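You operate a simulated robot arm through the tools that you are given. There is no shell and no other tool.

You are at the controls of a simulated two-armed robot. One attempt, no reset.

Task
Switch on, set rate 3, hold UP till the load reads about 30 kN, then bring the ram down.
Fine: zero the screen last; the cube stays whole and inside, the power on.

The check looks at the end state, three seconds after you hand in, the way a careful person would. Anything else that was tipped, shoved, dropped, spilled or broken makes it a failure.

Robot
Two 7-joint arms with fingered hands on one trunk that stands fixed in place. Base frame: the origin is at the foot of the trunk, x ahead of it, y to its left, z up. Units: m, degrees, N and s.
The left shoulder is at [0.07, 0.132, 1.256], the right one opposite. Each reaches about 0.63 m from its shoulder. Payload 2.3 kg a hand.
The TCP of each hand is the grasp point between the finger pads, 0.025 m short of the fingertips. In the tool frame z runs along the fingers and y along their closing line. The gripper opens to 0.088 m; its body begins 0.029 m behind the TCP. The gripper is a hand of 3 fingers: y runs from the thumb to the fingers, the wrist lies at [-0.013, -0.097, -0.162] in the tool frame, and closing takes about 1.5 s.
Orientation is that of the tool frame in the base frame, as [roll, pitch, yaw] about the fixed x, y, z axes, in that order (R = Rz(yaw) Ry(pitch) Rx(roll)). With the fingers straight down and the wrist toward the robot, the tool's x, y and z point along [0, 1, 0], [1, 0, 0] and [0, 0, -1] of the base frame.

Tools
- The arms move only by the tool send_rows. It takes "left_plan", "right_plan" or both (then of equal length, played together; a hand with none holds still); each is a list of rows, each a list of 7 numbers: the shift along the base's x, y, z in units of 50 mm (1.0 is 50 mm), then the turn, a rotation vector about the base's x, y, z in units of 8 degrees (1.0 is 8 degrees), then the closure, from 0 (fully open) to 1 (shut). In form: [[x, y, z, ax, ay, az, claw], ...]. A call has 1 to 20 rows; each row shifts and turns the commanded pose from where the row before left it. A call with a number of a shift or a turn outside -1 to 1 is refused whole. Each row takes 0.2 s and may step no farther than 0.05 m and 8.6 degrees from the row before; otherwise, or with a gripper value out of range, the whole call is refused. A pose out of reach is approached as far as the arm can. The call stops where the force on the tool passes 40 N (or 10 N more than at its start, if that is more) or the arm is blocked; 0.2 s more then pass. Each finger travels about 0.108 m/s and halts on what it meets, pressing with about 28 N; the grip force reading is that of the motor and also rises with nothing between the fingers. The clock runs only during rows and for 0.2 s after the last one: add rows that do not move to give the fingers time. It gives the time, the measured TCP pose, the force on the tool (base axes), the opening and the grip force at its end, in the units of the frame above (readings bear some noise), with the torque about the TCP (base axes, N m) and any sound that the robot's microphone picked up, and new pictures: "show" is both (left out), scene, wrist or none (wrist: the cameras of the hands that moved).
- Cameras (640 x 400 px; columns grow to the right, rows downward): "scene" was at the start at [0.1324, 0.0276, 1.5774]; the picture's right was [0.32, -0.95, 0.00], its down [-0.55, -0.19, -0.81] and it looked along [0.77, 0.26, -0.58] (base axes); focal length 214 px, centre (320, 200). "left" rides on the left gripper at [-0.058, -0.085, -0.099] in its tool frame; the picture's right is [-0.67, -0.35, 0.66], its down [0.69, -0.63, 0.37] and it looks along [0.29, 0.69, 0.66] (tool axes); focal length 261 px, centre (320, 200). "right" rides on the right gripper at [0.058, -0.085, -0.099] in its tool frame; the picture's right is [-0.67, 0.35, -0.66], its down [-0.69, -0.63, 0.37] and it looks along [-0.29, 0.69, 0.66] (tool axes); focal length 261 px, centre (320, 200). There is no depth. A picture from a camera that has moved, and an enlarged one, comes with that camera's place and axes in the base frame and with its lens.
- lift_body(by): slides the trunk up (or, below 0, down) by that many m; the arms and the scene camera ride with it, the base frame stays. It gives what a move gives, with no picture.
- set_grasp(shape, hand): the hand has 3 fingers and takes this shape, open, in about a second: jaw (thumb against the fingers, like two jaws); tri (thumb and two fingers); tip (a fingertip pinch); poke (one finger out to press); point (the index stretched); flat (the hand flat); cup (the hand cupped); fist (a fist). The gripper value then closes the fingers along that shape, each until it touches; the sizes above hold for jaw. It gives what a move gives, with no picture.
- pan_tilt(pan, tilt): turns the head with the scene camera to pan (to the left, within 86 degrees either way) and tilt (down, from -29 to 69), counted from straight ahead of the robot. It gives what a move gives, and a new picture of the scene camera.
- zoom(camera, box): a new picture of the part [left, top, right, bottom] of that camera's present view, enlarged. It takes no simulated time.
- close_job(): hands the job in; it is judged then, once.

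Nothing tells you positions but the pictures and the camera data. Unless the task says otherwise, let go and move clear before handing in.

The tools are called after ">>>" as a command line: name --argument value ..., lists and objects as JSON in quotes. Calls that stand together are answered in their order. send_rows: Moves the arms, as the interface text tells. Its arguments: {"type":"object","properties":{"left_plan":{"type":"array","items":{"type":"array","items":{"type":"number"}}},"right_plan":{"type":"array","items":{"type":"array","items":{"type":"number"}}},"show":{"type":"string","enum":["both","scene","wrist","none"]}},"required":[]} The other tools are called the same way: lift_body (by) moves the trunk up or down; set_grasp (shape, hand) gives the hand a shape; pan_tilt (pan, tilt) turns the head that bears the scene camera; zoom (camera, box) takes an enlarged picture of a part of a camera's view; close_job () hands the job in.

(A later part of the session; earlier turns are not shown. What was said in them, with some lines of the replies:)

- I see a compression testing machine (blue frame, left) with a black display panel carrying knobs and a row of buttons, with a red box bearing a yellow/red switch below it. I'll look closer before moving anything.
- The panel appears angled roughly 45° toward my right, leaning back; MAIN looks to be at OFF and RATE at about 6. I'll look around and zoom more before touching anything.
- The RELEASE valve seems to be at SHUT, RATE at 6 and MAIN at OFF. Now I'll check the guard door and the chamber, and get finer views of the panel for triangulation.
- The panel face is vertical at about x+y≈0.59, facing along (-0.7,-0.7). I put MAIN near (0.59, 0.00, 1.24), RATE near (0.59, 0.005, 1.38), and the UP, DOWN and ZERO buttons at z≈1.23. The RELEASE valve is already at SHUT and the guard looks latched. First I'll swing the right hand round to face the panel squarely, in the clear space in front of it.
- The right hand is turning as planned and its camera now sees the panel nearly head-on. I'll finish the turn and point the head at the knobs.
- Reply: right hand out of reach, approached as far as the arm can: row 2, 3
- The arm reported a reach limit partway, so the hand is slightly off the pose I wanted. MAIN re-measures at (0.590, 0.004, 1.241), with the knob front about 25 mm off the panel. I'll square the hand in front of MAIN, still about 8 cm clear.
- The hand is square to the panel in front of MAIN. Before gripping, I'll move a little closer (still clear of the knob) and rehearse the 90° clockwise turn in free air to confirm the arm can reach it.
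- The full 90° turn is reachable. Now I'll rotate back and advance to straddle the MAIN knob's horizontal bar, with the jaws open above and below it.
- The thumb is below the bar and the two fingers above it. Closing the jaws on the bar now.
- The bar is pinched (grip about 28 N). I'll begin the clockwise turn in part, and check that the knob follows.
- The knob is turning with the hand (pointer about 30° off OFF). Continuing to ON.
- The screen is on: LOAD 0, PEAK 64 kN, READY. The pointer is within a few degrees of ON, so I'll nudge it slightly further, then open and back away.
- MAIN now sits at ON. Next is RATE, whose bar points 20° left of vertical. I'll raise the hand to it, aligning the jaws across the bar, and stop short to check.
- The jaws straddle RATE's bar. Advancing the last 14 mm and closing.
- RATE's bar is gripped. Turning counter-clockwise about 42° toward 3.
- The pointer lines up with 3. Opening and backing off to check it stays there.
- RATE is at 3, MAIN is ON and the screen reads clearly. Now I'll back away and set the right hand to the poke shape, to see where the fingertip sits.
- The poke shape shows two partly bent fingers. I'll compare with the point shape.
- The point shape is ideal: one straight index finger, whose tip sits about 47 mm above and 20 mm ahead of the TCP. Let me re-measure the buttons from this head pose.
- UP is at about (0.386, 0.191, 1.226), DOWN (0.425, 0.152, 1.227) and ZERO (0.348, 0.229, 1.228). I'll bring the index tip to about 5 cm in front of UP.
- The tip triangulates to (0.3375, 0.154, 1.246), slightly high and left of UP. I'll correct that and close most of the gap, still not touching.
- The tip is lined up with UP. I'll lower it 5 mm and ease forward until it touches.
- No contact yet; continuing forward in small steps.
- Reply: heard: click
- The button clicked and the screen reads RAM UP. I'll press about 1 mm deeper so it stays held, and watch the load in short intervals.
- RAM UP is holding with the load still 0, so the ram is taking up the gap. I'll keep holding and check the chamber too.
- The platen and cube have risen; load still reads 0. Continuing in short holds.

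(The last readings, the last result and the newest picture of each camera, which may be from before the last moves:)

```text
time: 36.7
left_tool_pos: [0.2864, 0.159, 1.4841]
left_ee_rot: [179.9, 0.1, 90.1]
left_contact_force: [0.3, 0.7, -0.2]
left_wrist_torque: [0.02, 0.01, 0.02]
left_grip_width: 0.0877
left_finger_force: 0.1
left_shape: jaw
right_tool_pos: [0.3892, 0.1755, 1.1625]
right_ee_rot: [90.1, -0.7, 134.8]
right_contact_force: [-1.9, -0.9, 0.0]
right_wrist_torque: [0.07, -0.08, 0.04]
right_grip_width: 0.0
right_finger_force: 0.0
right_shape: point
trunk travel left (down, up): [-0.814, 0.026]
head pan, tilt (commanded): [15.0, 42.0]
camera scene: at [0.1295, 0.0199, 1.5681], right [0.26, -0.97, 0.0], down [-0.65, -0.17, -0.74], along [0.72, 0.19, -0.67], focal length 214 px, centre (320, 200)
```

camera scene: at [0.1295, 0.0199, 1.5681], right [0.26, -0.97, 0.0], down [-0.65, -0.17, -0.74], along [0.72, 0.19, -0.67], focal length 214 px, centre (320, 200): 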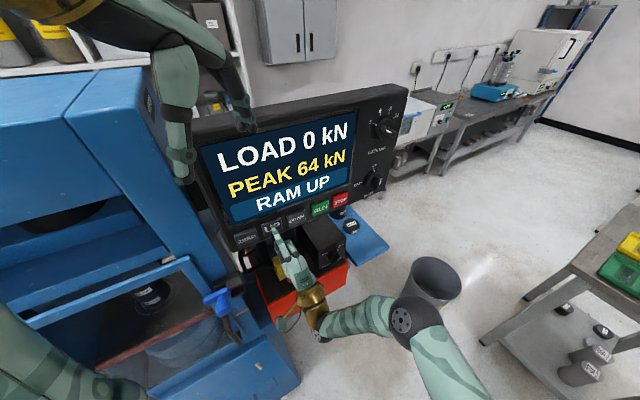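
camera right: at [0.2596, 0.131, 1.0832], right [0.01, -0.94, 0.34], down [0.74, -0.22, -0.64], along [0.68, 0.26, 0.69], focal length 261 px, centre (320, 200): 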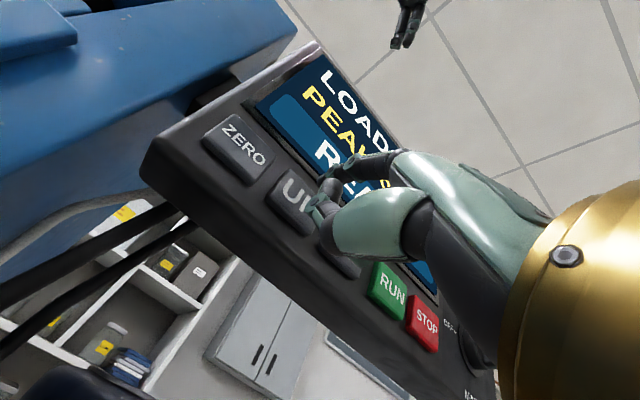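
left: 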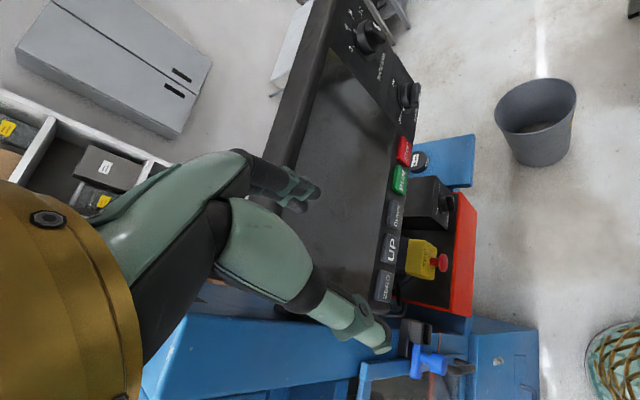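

>>> send_rows --right_plan '[[0, 0, 0, 0, 0, 0, 0], [0, 0, 0, 0, 0, 0, 0], [0, 0, 0, 0, 0, 0, 0], [0, 0, 0, 0, 0, 0, 0], [0, 0, 0, 0, 0, 0, 0], [0, 0, 0, 0, 0, 0, 0], [0, 0, 0, 0, 0, 0, 0]]' --show "scene"

```text
time: 38.3
left_tool_pos: [0.2857, 0.1596, 1.4846]
left_ee_rot: [-180.0, 0.0, 90.0]
left_contact_force: [0.7, -0.7, -0.3]
left_wrist_torque: [-0.04, 0.01, 0.0]
left_grip_width: 0.0874
left_finger_force: 0.0
left_shape: jaw
right_tool_pos: [0.3888, 0.1775, 1.1625]
right_ee_rot: [90.1, -0.7, 134.8]
right_contact_force: [-1.2, -1.4, -0.3]
right_wrist_torque: [0.11, -0.08, 0.0]
right_grip_width: 0.0
right_finger_force: 0.1
right_shape: point
trunk travel left (down, up): [-0.814, 0.026]
head pan, tilt (commanded): [15.0, 42.0]
camera scene: at [0.1295, 0.0199, 1.5681], right [0.26, -0.97, 0.0], down [-0.65, -0.17, -0.74], along [0.72, 0.19, -0.67], focal length 214 px, centre (320, 200)
```

scene: 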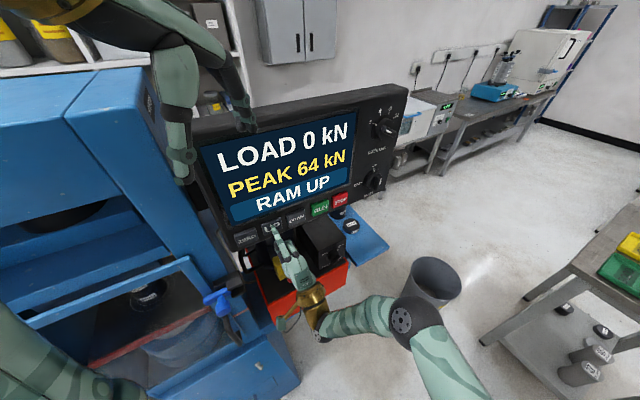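

The load is still 0 and the ram is still rising visibly. I'll keep holding UP.

>>> send_rows --right_plan '[[0, 0, 0, 0, 0, 0, 0], [0, 0, 0, 0, 0, 0, 0], [0, 0, 0, 0, 0, 0, 0], [0, 0, 0, 0, 0, 0, 0], [0, 0, 0, 0, 0, 0, 0], [0, 0, 0, 0, 0, 0, 0], [0, 0, 0, 0, 0, 0, 0]]' --show "scene"

>>> zoom --camera "scene" --box '[40, 150, 280, 390]'

```text
time: 39.9
left_tool_pos: [0.2851, 0.1592, 1.4843]
left_ee_rot: [-180.0, 0.0, 89.9]
left_contact_force: [-0.2, 0.2, 0.0]
left_wrist_torque: [0.01, -0.01, -0.01]
left_grip_width: 0.0875
left_finger_force: 0.1
left_shape: jaw
right_tool_pos: [0.3905, 0.1754, 1.1629]
right_ee_rot: [90.1, -0.8, 134.8]
right_contact_force: [-1.8, -1.3, -0.8]
right_wrist_torque: [0.08, -0.1, 0.03]
right_grip_width: 0.0
right_finger_force: 0.1
right_shape: point
trunk travel left (down, up): [-0.814, 0.026]
head pan, tilt (commanded): [15.0, 42.0]
camera scene: at [0.1295, 0.0199, 1.5681], right [0.26, -0.97, 0.0], down [-0.65, -0.17, -0.74], along [0.72, 0.19, -0.67], focal length 214 px, centre (320, 200)
```

scene: 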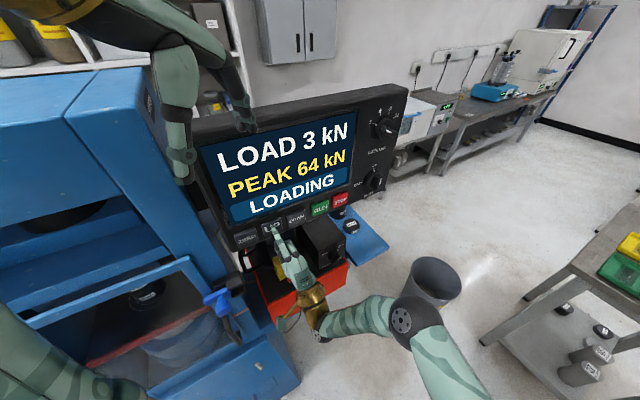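

```text
1.67 times, centred on (160, 270) of scene
camera zoom: at [0.1295, 0.0199, 1.5681], right [0.26, -0.97, 0.0], down [-0.65, -0.17, -0.74], along [0.72, 0.19, -0.67], focal length 358 px, centre (587, 83)
```

zoom: 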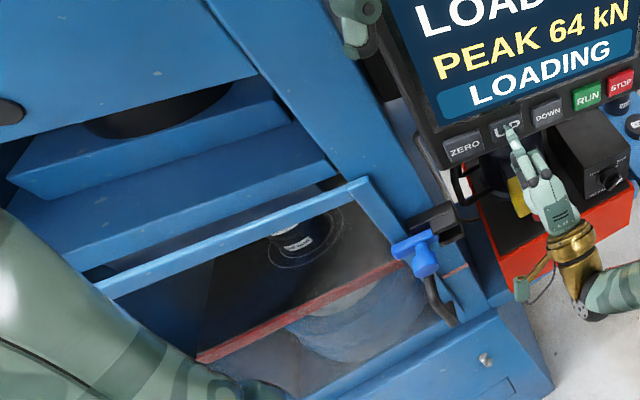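

Now it is LOADING at 3 kN. Holding another 1.6 s to confirm the 3 kN/s rate.

>>> send_rows --right_plan '[[0, 0, 0, 0, 0, 0, 0], [0, 0, 0, 0, 0, 0, 0], [0, 0, 0, 0, 0, 0, 0], [0, 0, 0, 0, 0, 0, 0], [0, 0, 0, 0, 0, 0, 0], [0, 0, 0, 0, 0, 0, 0], [0, 0, 0, 0, 0, 0, 0]]' --show "scene"

```text
time: 41.5
left_tool_pos: [0.2844, 0.1593, 1.4837]
left_ee_rot: [-180.0, 0.0, 89.9]
left_contact_force: [0.2, -0.6, -0.2]
left_wrist_torque: [-0.02, -0.01, -0.02]
left_grip_width: 0.0878
left_finger_force: 0.1
left_shape: jaw
right_tool_pos: [0.3899, 0.1758, 1.1624]
right_ee_rot: [90.1, -0.9, 134.9]
right_contact_force: [-1.9, -2.5, -0.9]
right_wrist_torque: [0.06, -0.03, 0.01]
right_grip_width: 0.0001
right_finger_force: 0.1
right_shape: point
trunk travel left (down, up): [-0.814, 0.026]
head pan, tilt (commanded): [15.0, 42.0]
camera scene: at [0.1295, 0.0199, 1.5681], right [0.26, -0.97, 0.0], down [-0.65, -0.17, -0.74], along [0.72, 0.19, -0.67], focal length 214 px, centre (320, 200)
```

scene: 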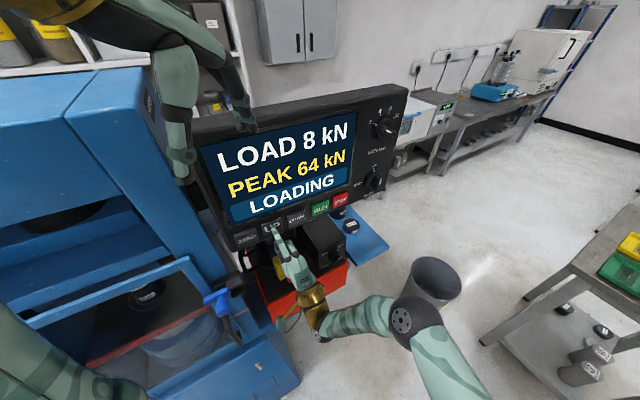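

The rate is right: 5 kN in 1.6 s. Holding 4.2 s more should bring it to about 20–21 kN.

>>> send_rows --right_plan '[[0, 0, 0, 0, 0, 0, 0], [0, 0, 0, 0, 0, 0, 0], [0, 0, 0, 0, 0, 0, 0], [0, 0, 0, 0, 0, 0, 0], [0, 0, 0, 0, 0, 0, 0], [0, 0, 0, 0, 0, 0, 0], [0, 0, 0, 0, 0, 0, 0], [0, 0, 0, 0, 0, 0, 0], [0, 0, 0, 0, 0, 0, 0], [0, 0, 0, 0, 0, 0, 0], [0, 0, 0, 0, 0, 0, 0], [0, 0, 0, 0, 0, 0, 0], [0, 0, 0, 0, 0, 0, 0], [0, 0, 0, 0, 0, 0, 0], [0, 0, 0, 0, 0, 0, 0], [0, 0, 0, 0, 0, 0, 0], [0, 0, 0, 0, 0, 0, 0], [0, 0, 0, 0, 0, 0, 0], [0, 0, 0, 0, 0, 0, 0]]' --show "scene"

```text
time: 45.5
left_tool_pos: [0.2853, 0.1592, 1.4846]
left_ee_rot: [-179.9, 0.0, 90.1]
left_contact_force: [-0.5, -0.1, 0.0]
left_wrist_torque: [0.0, -0.02, -0.01]
left_grip_width: 0.0876
left_finger_force: 0.1
left_shape: jaw
right_tool_pos: [0.3901, 0.1757, 1.1618]
right_ee_rot: [90.1, -0.8, 134.9]
right_contact_force: [-1.7, -1.9, -0.6]
right_wrist_torque: [0.06, -0.1, -0.02]
right_grip_width: 0.0002
right_finger_force: 0.1
right_shape: point
trunk travel left (down, up): [-0.814, 0.026]
head pan, tilt (commanded): [15.0, 42.0]
camera scene: at [0.1295, 0.0199, 1.5681], right [0.26, -0.97, 0.0], down [-0.65, -0.17, -0.74], along [0.72, 0.19, -0.67], focal length 214 px, centre (320, 200)
```

scene: 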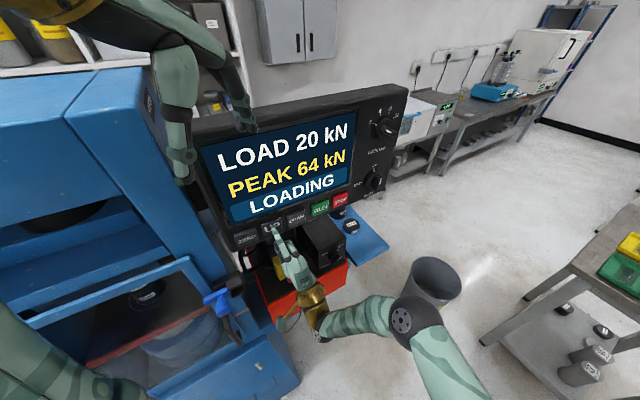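

20 kN. Holding about 2.4 s more, to roughly 27 kN.

>>> send_rows --right_plan '[[0, 0, 0, 0, 0, 0, 0], [0, 0, 0, 0, 0, 0, 0], [0, 0, 0, 0, 0, 0, 0], [0, 0, 0, 0, 0, 0, 0], [0, 0, 0, 0, 0, 0, 0], [0, 0, 0, 0, 0, 0, 0], [0, 0, 0, 0, 0, 0, 0], [0, 0, 0, 0, 0, 0, 0], [0, 0, 0, 0, 0, 0, 0], [0, 0, 0, 0, 0, 0, 0], [0, 0, 0, 0, 0, 0, 0]]' --show "scene"

>>> zoom --camera "scene" --box '[180, 110, 380, 275]'

```text
time: 47.9
left_tool_pos: [0.2843, 0.1597, 1.485]
left_ee_rot: [179.9, 0.0, 90.0]
left_contact_force: [-0.3, -0.9, 0.1]
left_wrist_torque: [-0.01, -0.01, 0.0]
left_grip_width: 0.0877
left_finger_force: 0.0
left_shape: jaw
right_tool_pos: [0.3895, 0.1751, 1.1622]
right_ee_rot: [90.1, -0.9, 135.0]
right_contact_force: [-1.7, -1.3, -0.8]
right_wrist_torque: [0.07, -0.07, 0.02]
right_grip_width: 0.0002
right_finger_force: 0.0
right_shape: point
trunk travel left (down, up): [-0.814, 0.026]
head pan, tilt (commanded): [15.0, 42.0]
camera scene: at [0.1295, 0.0199, 1.5681], right [0.26, -0.97, 0.0], down [-0.65, -0.17, -0.74], along [0.72, 0.19, -0.67], focal length 214 px, centre (320, 200)
```

scene: 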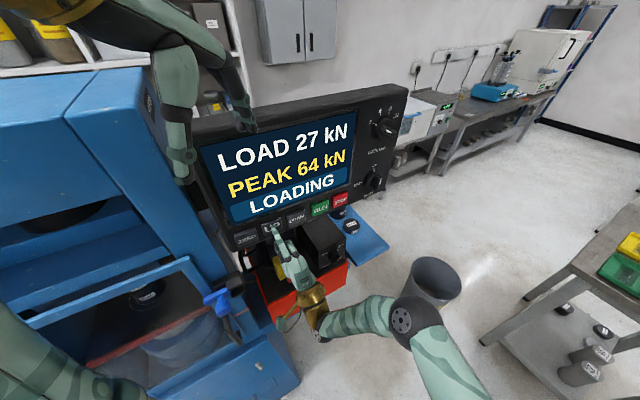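

```text
2.42 times, centred on (280, 192) of scene
camera zoom: at [0.1295, 0.0199, 1.5681], right [0.26, -0.97, 0.0], down [-0.65, -0.17, -0.74], along [0.72, 0.19, -0.67], focal length 520 px, centre (417, 218)
```

zoom: 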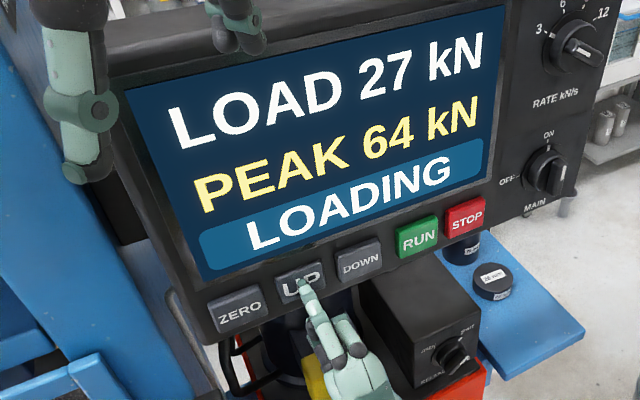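

27 kN. I'll hold for 0.8 s more and then pull straight back, which should land very near 30 kN.

>>> send_rows --right_plan '[[0, 0, 0, 0, 0, 0, 0], [0, 0, 0, 0, 0, 0, 0], [0, 0, 0, 0, 0, 0, 0], [0, 0, 0, 0, 0, 0, 0], [-0.3, -0.3, 0, 0, 0, 0, 0], [-0.3, -0.3, 0, 0, 0, 0, 0]]' --show "scene"

>>> zoom --camera "scene" --box '[180, 110, 380, 275]'

>>> zoom --camera "scene" --box '[40, 150, 280, 390]'

```text
time: 49.3
left_tool_pos: [0.2858, 0.1587, 1.4856]
left_ee_rot: [180.0, 0.0, 90.0]
left_contact_force: [-0.5, 0.3, 0.0]
left_wrist_torque: [-0.01, -0.01, 0.04]
left_grip_width: 0.0874
left_finger_force: 0.0
left_shape: jaw
right_tool_pos: [0.3595, 0.1458, 1.1624]
right_ee_rot: [90.1, -0.8, 134.9]
right_contact_force: [-0.4, 0.0, 0.7]
right_wrist_torque: [0.0, 0.0, 0.01]
right_grip_width: 0.0
right_finger_force: 0.0
right_shape: point
trunk travel left (down, up): [-0.814, 0.026]
head pan, tilt (commanded): [15.0, 42.0]
camera scene: at [0.1297, 0.0201, 1.5681], right [0.26, -0.97, 0.0], down [-0.65, -0.17, -0.74], along [0.72, 0.19, -0.67], focal length 214 px, centre (320, 200)
```

scene: 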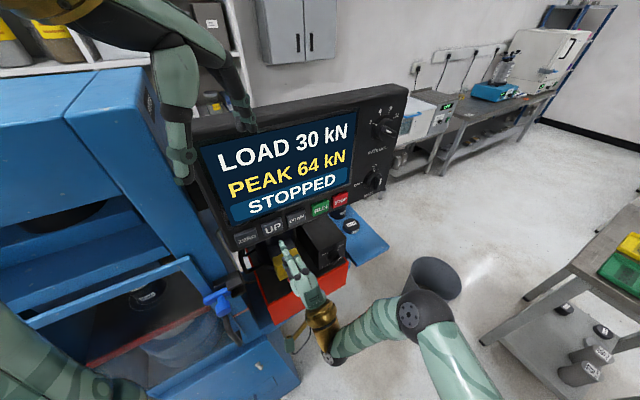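

```text
2.42 times, centred on (280, 192) of scene
camera zoom: at [0.1297, 0.0201, 1.5681], right [0.26, -0.97, 0.0], down [-0.65, -0.17, -0.74], along [0.72, 0.19, -0.67], focal length 520 px, centre (417, 218)
```

zoom: 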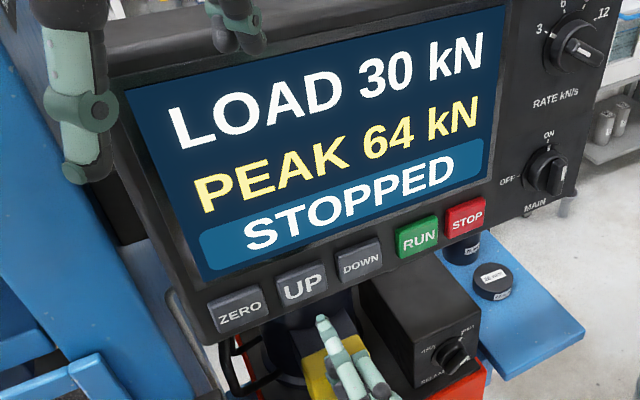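

```text
1.67 times, centred on (160, 270) of scene
camera zoom: at [0.1297, 0.0201, 1.5681], right [0.26, -0.97, 0.0], down [-0.65, -0.17, -0.74], along [0.72, 0.19, -0.67], focal length 358 px, centre (587, 83)
```

zoom: 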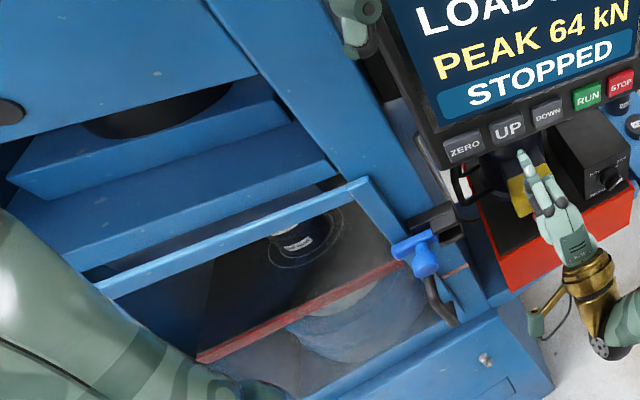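

The load reads 30 kN and the press has stopped. Next is DOWN, 55 mm to the right of UP. I'll move across in the clear and come in close.

>>> send_rows --right_plan '[[0.39, -0.39, 0, 0, 0, 0, 0], [0.39, -0.39, 0, 0, 0, 0, 0], [0.2, 0.2, 0, 0, 0, 0, 0], [0.2, 0.2, 0, 0, 0, 0, 0]]' --show "none"

>>> zoom --camera "scene" --box '[220, 185, 360, 275]'

>>> zoom --camera "left" --box '[350, 160, 470, 320]'

```text
time: 50.3
left_tool_pos: [0.2863, 0.1617, 1.4848]
left_ee_rot: [-180.0, 0.1, 90.0]
left_contact_force: [-0.3, -0.7, -0.2]
left_wrist_torque: [-0.03, 0.02, 0.03]
left_grip_width: 0.0877
left_finger_force: 0.0
left_shape: jaw
right_tool_pos: [0.4199, 0.1286, 1.159]
right_ee_rot: [90.1, -0.8, 134.9]
right_contact_force: [0.3, -0.3, 0.1]
right_wrist_torque: [0.02, 0.01, 0.0]
right_grip_width: 0.0
right_finger_force: 0.0
right_shape: point
trunk travel left (down, up): [-0.814, 0.026]
head pan, tilt (commanded): [15.0, 42.0]
```

```text
4.44 times, centred on (290, 230) of scene
camera zoom: at [0.1306, 0.0222, 1.568], right [0.26, -0.97, 0.0], down [-0.65, -0.17, -0.74], along [0.72, 0.19, -0.67], focal length 953 px, centre (453, 67)
```

zoom: 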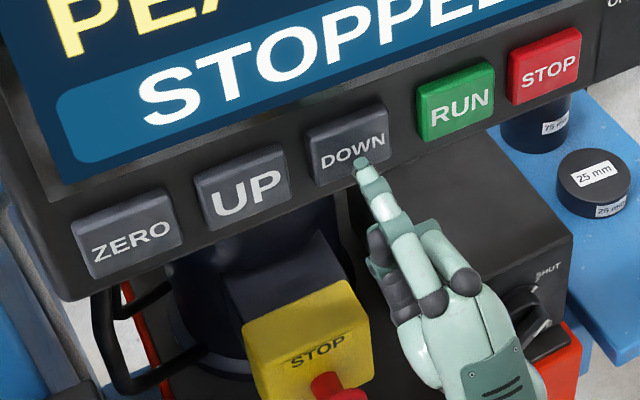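

```text
2.50 times, centred on (410, 240) of left
camera zoom: at [0.2014, 0.1029, 1.5834], right [-0.35, -0.67, -0.65], down [-0.63, 0.68, -0.37], along [0.69, 0.28, -0.66], focal length 652 px, centre (95, 100)
```

zoom: 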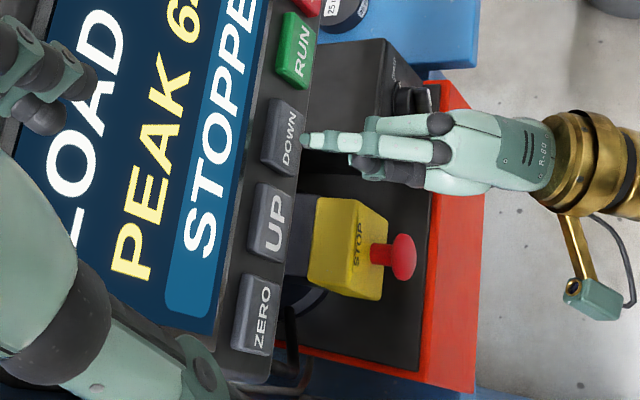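

Well aligned with DOWN. Easing in the remaining 13 mm and pressing.

>>> send_rows --right_plan '[[0.06, 0.06, 0.03, 0, 0, 0, 0], [0.06, 0.06, 0.03, 0, 0, 0, 0], [0.06, 0.06, 0, 0, 0, 0, 0], [0.02, 0.02, 0, 0, 0, 0, 0]]' --show "none"

>>> zoom --camera "scene" --box '[180, 110, 380, 275]'

```text
time: 51.3
left_tool_pos: [0.2844, 0.1583, 1.4842]
left_ee_rot: [179.9, 0.0, 90.0]
left_contact_force: [-1.1, 0.1, 0.3]
left_wrist_torque: [0.01, 0.0, 0.02]
left_grip_width: 0.0876
left_finger_force: 0.0
left_shape: jaw
right_tool_pos: [0.4295, 0.1382, 1.1654]
right_ee_rot: [90.1, -0.9, 135.0]
right_contact_force: [-1.5, -1.4, -1.0]
right_wrist_torque: [0.09, -0.08, 0.0]
right_grip_width: 0.0001
right_finger_force: 0.1
right_shape: point
trunk travel left (down, up): [-0.814, 0.026]
head pan, tilt (commanded): [15.0, 42.0]
heard: click
```

```text
2.42 times, centred on (280, 192) of scene
camera zoom: at [0.1291, 0.0198, 1.5682], right [0.26, -0.97, 0.0], down [-0.65, -0.17, -0.74], along [0.72, 0.19, -0.67], focal length 520 px, centre (417, 218)
```

zoom: 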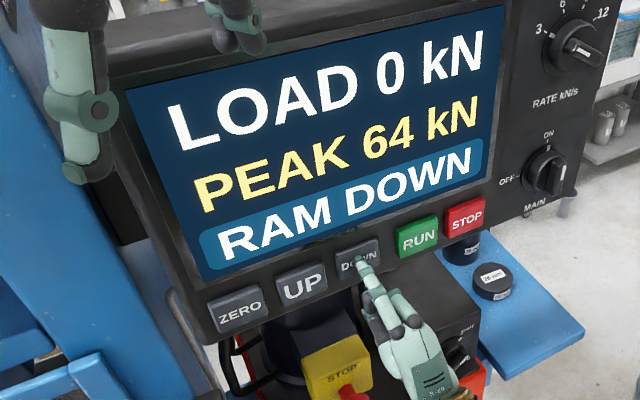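

DOWN clicked: load 0 and RAM DOWN. The ram took about 8 s to rise, so I'll hold DOWN and watch it go all the way down.

>>> send_rows --right_plan '[[0, 0, 0, 0, 0, 0, 0], [0, 0, 0, 0, 0, 0, 0], [0, 0, 0, 0, 0, 0, 0], [0, 0, 0, 0, 0, 0, 0], [0, 0, 0, 0, 0, 0, 0], [0, 0, 0, 0, 0, 0, 0], [0, 0, 0, 0, 0, 0, 0], [0, 0, 0, 0, 0, 0, 0], [0, 0, 0, 0, 0, 0, 0], [0, 0, 0, 0, 0, 0, 0], [0, 0, 0, 0, 0, 0, 0], [0, 0, 0, 0, 0, 0, 0], [0, 0, 0, 0, 0, 0, 0], [0, 0, 0, 0, 0, 0, 0], [0, 0, 0, 0, 0, 0, 0], [0, 0, 0, 0, 0, 0, 0], [0, 0, 0, 0, 0, 0, 0], [0, 0, 0, 0, 0, 0, 0], [0, 0, 0, 0, 0, 0, 0], [0, 0, 0, 0, 0, 0, 0]]' --show "scene"

>>> zoom --camera "scene" --box '[40, 150, 280, 390]'

```text
time: 55.5
left_tool_pos: [0.286, 0.1583, 1.4849]
left_ee_rot: [180.0, 0.0, 90.0]
left_contact_force: [0.2, 0.3, 0.2]
left_wrist_torque: [-0.07, 0.01, -0.01]
left_grip_width: 0.0878
left_finger_force: 0.1
left_shape: jaw
right_tool_pos: [0.4283, 0.1383, 1.1643]
right_ee_rot: [90.1, -0.8, 134.9]
right_contact_force: [-1.4, -2.4, -0.3]
right_wrist_torque: [0.04, -0.12, 0.08]
right_grip_width: 0.0
right_finger_force: 0.1
right_shape: point
trunk travel left (down, up): [-0.814, 0.026]
head pan, tilt (commanded): [15.0, 42.0]
camera scene: at [0.1293, 0.0199, 1.5682], right [0.26, -0.97, 0.0], down [-0.65, -0.17, -0.74], along [0.72, 0.19, -0.67], focal length 214 px, centre (320, 200)
```

scene: 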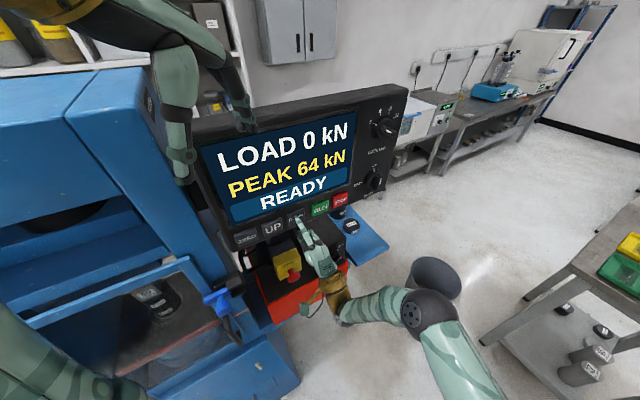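

```text
1.67 times, centred on (160, 270) of scene
camera zoom: at [0.1293, 0.0199, 1.5682], right [0.26, -0.97, 0.0], down [-0.65, -0.17, -0.74], along [0.72, 0.19, -0.67], focal length 358 px, centre (587, 83)
```

zoom: 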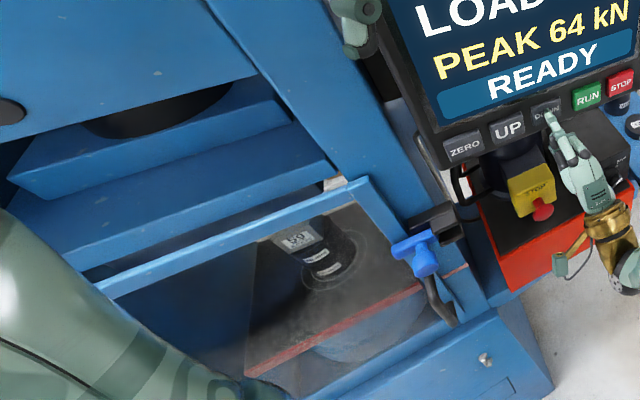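

The status went back to READY while DOWN is held and the "59" cube is visible again, so the ram seems to be at the bottom. I'll hold one more second to confirm nothing moves further.

>>> send_rows --right_plan '[[0, 0, 0, 0, 0, 0, 0], [0, 0, 0, 0, 0, 0, 0], [0, 0, 0, 0, 0, 0, 0], [0, 0, 0, 0, 0, 0, 0], [0, 0, 0, 0, 0, 0, 0], [0, 0, 0, 0, 0, 0, 0]]' --show "none"

>>> zoom --camera "scene" --box '[40, 150, 280, 390]'

>>> zoom --camera "scene" --box '[100, 240, 240, 380]'

```text
time: 56.9
left_tool_pos: [0.2855, 0.1588, 1.4856]
left_ee_rot: [-180.0, 0.0, 90.0]
left_contact_force: [0.4, -0.7, 1.0]
left_wrist_torque: [-0.03, -0.03, -0.01]
left_grip_width: 0.0876
left_finger_force: 0.0
left_shape: jaw
right_tool_pos: [0.4293, 0.1377, 1.1642]
right_ee_rot: [90.1, -0.8, 135.1]
right_contact_force: [-1.7, -1.5, -0.3]
right_wrist_torque: [0.08, -0.13, 0.02]
right_grip_width: 0.0
right_finger_force: 0.2
right_shape: point
trunk travel left (down, up): [-0.814, 0.026]
head pan, tilt (commanded): [15.0, 42.0]
```

```text
1.67 times, centred on (160, 270) of scene
camera zoom: at [0.1293, 0.0199, 1.5682], right [0.26, -0.97, 0.0], down [-0.65, -0.17, -0.74], along [0.72, 0.19, -0.67], focal length 358 px, centre (587, 83)
```

zoom: 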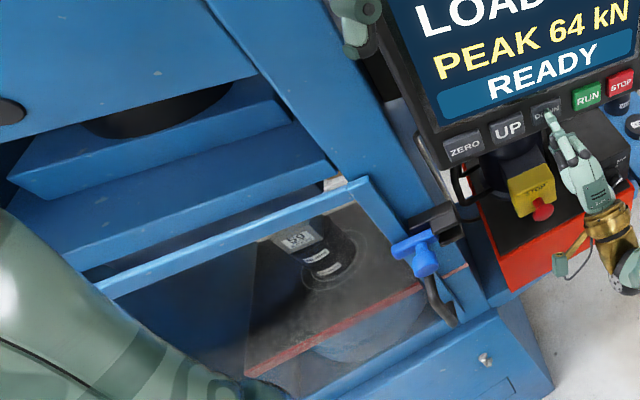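

```text
2.86 times, centred on (170, 310) of scene
camera zoom: at [0.1293, 0.0199, 1.5682], right [0.26, -0.97, 0.0], down [-0.65, -0.17, -0.74], along [0.72, 0.19, -0.67], focal length 613 px, centre (749, -114)
```

zoom: 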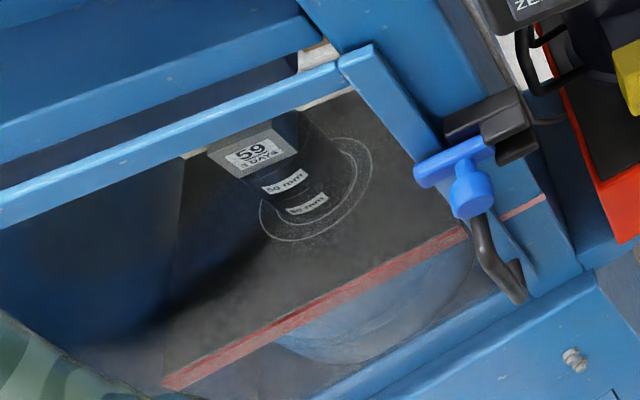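

The ram is fully down, with the cube whole and centred on the platen. Now I'll withdraw from DOWN and move across to ZERO, staying clear of the panel and watching the gap to the blue guard latch.

>>> send_rows --right_plan '[[-0.3, -0.3, 0, 0, 0, 0, 0], [-0.3, -0.3, 0, 0, 0, 0, 0], [-0.513, 0.513, 0, 0, 0, 0, 0], [-0.513, 0.513, 0, 0, 0, 0, 0], [-0.513, 0.513, 0, 0, 0, 0, 0]]' --show "scene"

>>> zoom --camera "scene" --box '[180, 185, 340, 345]'

>>> zoom --camera "left" --box '[340, 200, 560, 400]'

```text
time: 58.1
left_tool_pos: [0.2857, 0.1602, 1.4839]
left_ee_rot: [-179.9, 0.1, 90.0]
left_contact_force: [0.3, 0.2, 0.4]
left_wrist_torque: [-0.01, -0.01, -0.01]
left_grip_width: 0.0875
left_finger_force: 0.0
left_shape: jaw
right_tool_pos: [0.3229, 0.185, 1.1657]
right_ee_rot: [90.1, -0.6, 135.0]
right_contact_force: [-0.9, -0.7, -0.9]
right_wrist_torque: [-0.03, -0.01, 0.04]
right_grip_width: 0.0
right_finger_force: 0.1
right_shape: point
trunk travel left (down, up): [-0.814, 0.026]
head pan, tilt (commanded): [15.0, 42.0]
camera scene: at [0.13, 0.0208, 1.5681], right [0.26, -0.97, 0.0], down [-0.65, -0.17, -0.74], along [0.72, 0.19, -0.67], focal length 214 px, centre (320, 200)
```

scene: 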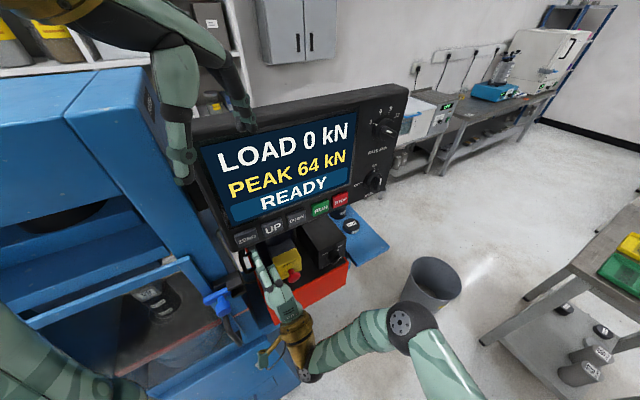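

```text
2.50 times, centred on (260, 265) of scene
camera zoom: at [0.13, 0.0208, 1.5681], right [0.26, -0.97, 0.0], down [-0.65, -0.17, -0.74], along [0.72, 0.19, -0.67], focal length 536 px, centre (470, 38)
```

zoom: 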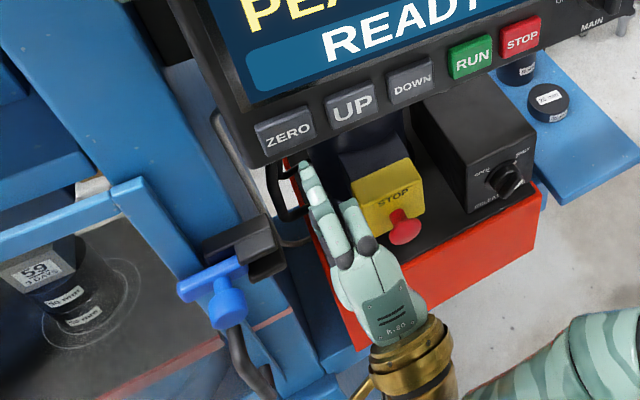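

```text
2.00 times, centred on (450, 300) of left
camera zoom: at [0.2009, 0.1015, 1.5836], right [-0.35, -0.67, -0.66], down [-0.63, 0.69, -0.37], along [0.69, 0.29, -0.66], focal length 521 px, centre (60, 0)
```

zoom: 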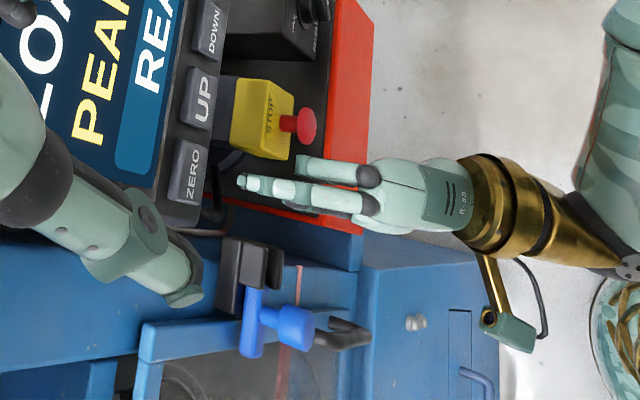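

The fingertip lines up with ZERO and the hand is well clear of the latch. Pressing ZERO with the same stroke.

>>> send_rows --right_plan '[[0.22, 0.18, 0, 0, 0, 0, 0], [0.22, 0.18, 0, 0, 0, 0, 0], [0.06, 0.06, 0, 0, 0, 0, 0], [0.06, 0.06, 0, 0, 0, 0, 0], [0.06, 0.06, 0, 0, 0, 0, 0]]' --show "none"

>>> zoom --camera "scene" --box '[180, 110, 380, 275]'

>>> zoom --camera "left" --box '[340, 200, 560, 400]'

```text
time: 59.3
left_tool_pos: [0.2851, 0.1587, 1.4857]
left_ee_rot: [179.9, 0.0, 90.0]
left_contact_force: [0.0, -0.8, 0.4]
left_wrist_torque: [0.0, 0.0, 0.02]
left_grip_width: 0.0875
left_finger_force: 0.1
left_shape: jaw
right_tool_pos: [0.3523, 0.2107, 1.1644]
right_ee_rot: [90.1, -0.9, 134.9]
right_contact_force: [-1.0, -0.6, -0.6]
right_wrist_torque: [0.04, -0.07, 0.0]
right_grip_width: 0.0
right_finger_force: 0.0
right_shape: point
trunk travel left (down, up): [-0.814, 0.026]
head pan, tilt (commanded): [15.0, 42.0]
```

```text
2.42 times, centred on (280, 192) of scene
camera zoom: at [0.1294, 0.0202, 1.5682], right [0.26, -0.97, 0.0], down [-0.65, -0.17, -0.74], along [0.72, 0.19, -0.67], focal length 520 px, centre (417, 218)
```

zoom: 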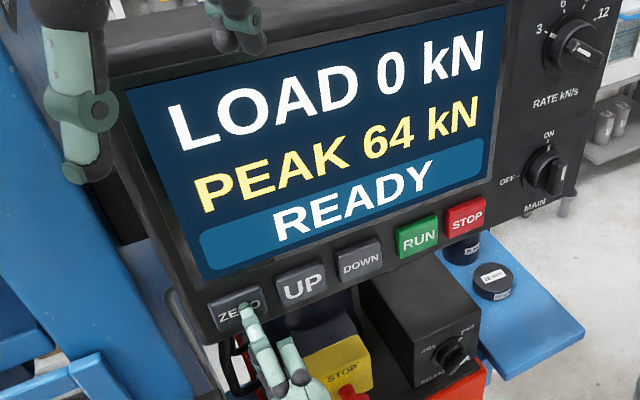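

```text
2.00 times, centred on (450, 300) of left
camera zoom: at [0.2002, 0.1009, 1.5837], right [-0.35, -0.67, -0.66], down [-0.63, 0.69, -0.37], along [0.69, 0.29, -0.66], focal length 521 px, centre (60, 0)
```

zoom: 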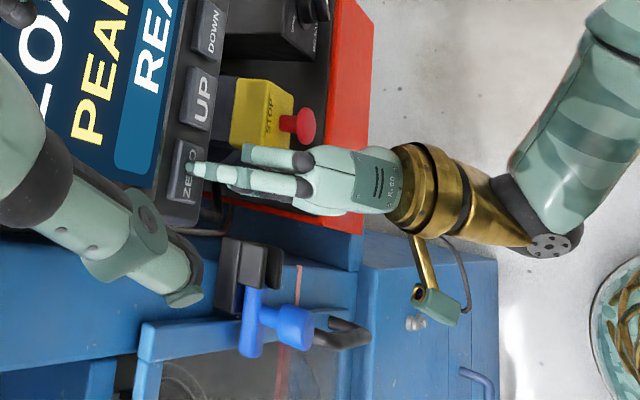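

Contact is just beginning, with no click yet. Pressing 2–3 mm more.

>>> send_rows --right_plan '[[0.03, 0.03, 0, 0, 0, 0, 0], [0.03, 0.03, 0, 0, 0, 0, 0], [0, 0, 0, 0, 0, 0, 0]]' --show "none"

>>> zoom --camera "scene" --box '[180, 110, 380, 275]'

```text
time: 60.1
left_tool_pos: [0.2845, 0.1578, 1.4856]
left_ee_rot: [179.9, -0.1, 90.0]
left_contact_force: [0.3, -1.3, -1.0]
left_wrist_torque: [-0.02, -0.01, -0.01]
left_grip_width: 0.0876
left_finger_force: 0.0
left_shape: jaw
right_tool_pos: [0.3543, 0.2143, 1.1659]
right_ee_rot: [90.0, -0.9, 135.0]
right_contact_force: [-4.0, -3.2, -2.2]
right_wrist_torque: [0.15, -0.22, 0.06]
right_grip_width: 0.0
right_finger_force: 0.1
right_shape: point
trunk travel left (down, up): [-0.814, 0.026]
head pan, tilt (commanded): [15.0, 42.0]
heard: click
```

```text
2.42 times, centred on (280, 192) of scene
camera zoom: at [0.128, 0.0184, 1.5683], right [0.26, -0.97, 0.0], down [-0.65, -0.17, -0.74], along [0.72, 0.19, -0.67], focal length 520 px, centre (417, 218)
```

zoom: 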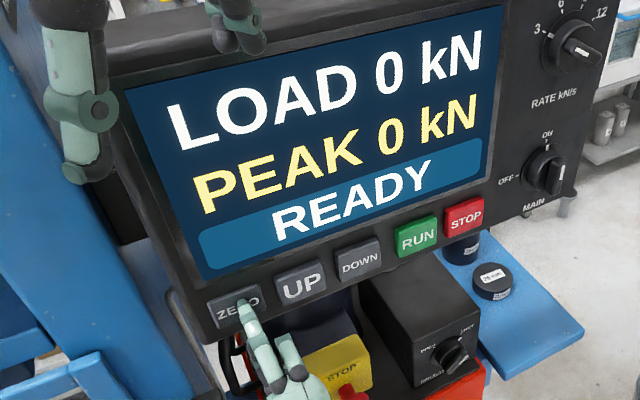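

ZERO clicked: LOAD 0, PEAK 0, READY. Now I'll withdraw straight back and swing the hand clear to the right, the way it came.

>>> send_rows --right_plan '[[-0.3, -0.3, 0, 0, 0, 0, 0], [-0.3, -0.3, 0, 0, 0, 0, 0], [-0.2, -0.3, 0, 0, 0, 0, 0], [0.15, -0.7, 0.25, 0, 0, 0, 0], [0.15, -0.7, 0.25, 0, 0, 0, 0], [0.15, -0.7, 0.25, 0, 0, 0, 0], [0.15, -0.7, 0.25, 0, 0, 0, 0], [0.15, -0.7, 0.25, 0, 0, 0, 0], [0.15, -0.7, 0.25, 0, 0, 0, 0]]' --show "both"

>>> zoom --camera "scene" --box '[180, 90, 420, 290]'

>>> zoom --camera "scene" --box '[100, 220, 260, 380]'

```text
time: 62.1
left_tool_pos: [0.2857, 0.1577, 1.4843]
left_ee_rot: [-180.0, -0.1, 90.0]
left_contact_force: [0.0, -0.4, 0.0]
left_wrist_torque: [-0.03, 0.01, 0.0]
left_grip_width: 0.0876
left_finger_force: 0.0
left_shape: jaw
right_tool_pos: [0.3628, -0.0412, 1.2401]
right_ee_rot: [90.1, -1.1, 135.1]
right_contact_force: [-0.4, -1.2, -0.4]
right_wrist_torque: [-0.03, 0.0, 0.03]
right_grip_width: 0.0805
right_finger_force: 0.1
right_shape: point
trunk travel left (down, up): [-0.814, 0.026]
head pan, tilt (commanded): [15.0, 42.0]
camera scene: at [0.1296, 0.0188, 1.5681], right [0.26, -0.97, 0.0], down [-0.65, -0.17, -0.74], along [0.72, 0.19, -0.67], focal length 214 px, centre (320, 200)
camera right: at [0.2491, -0.0693, 1.1567], right [0.01, -0.94, 0.34], down [0.74, -0.22, -0.64], along [0.68, 0.26, 0.69], focal length 261 px, centre (320, 200)
```

scene: 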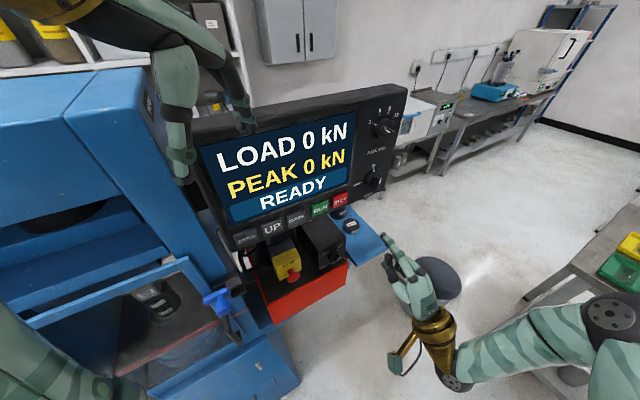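
right: 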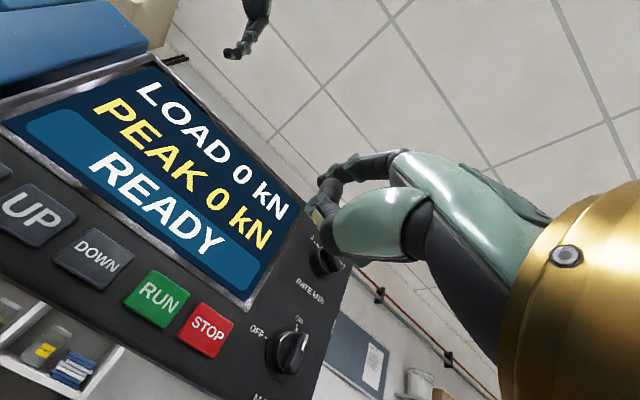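

```text
2.00 times, centred on (300, 190) of scene
camera zoom: at [0.1296, 0.0188, 1.5681], right [0.26, -0.97, 0.0], down [-0.65, -0.17, -0.74], along [0.72, 0.19, -0.67], focal length 429 px, centre (360, 220)
```

zoom: 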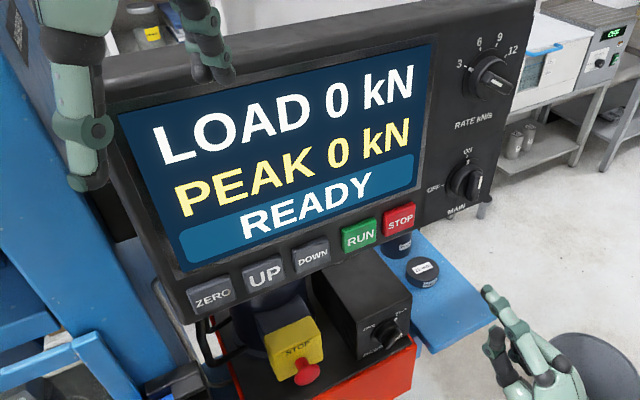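

```text
2.50 times, centred on (180, 300) of scene
camera zoom: at [0.1296, 0.0188, 1.5681], right [0.26, -0.97, 0.0], down [-0.65, -0.17, -0.74], along [0.72, 0.19, -0.67], focal length 536 px, centre (670, -50)
```

zoom: 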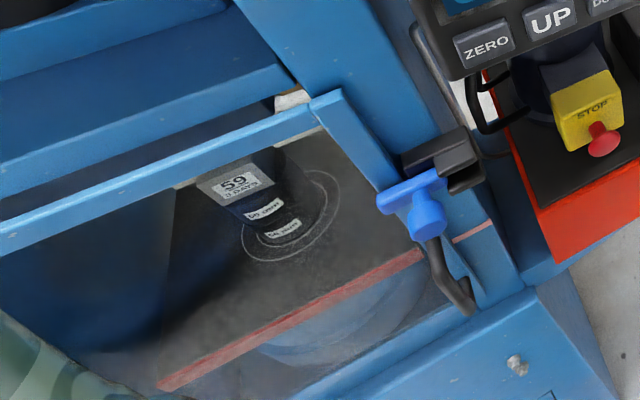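

Everything is as asked. MAIN is ON, RATE is at 3, the 30 kN load has been applied and released, and the ram is down with the cube whole inside the closed guard. The screen was zeroed last (LOAD 0, PEAK 0, READY), and both hands are clear, so I'm handing in.

>>> close_job

```text
The job is handed in.
```

The job is done and handed in. The last pictures, taken just before I handed in, showed:

- **Power and rate:** MAIN is at ON and RATE is at 3.
- **Load:** I held UP until the screen read 30 kN, then let go and the press stopped there.
- **Ram:** I held DOWN until the screen went back to READY and the ram stopped moving.
- **Cube:** it is whole and still inside, with the guard shut.
- **Screen:** I pressed ZERO last, which also cleared the old 64 kN peak. It reads LOAD 0, PEAK 0, READY.

Both hands are clear of the machine, and I saw nothing else knocked or moved.
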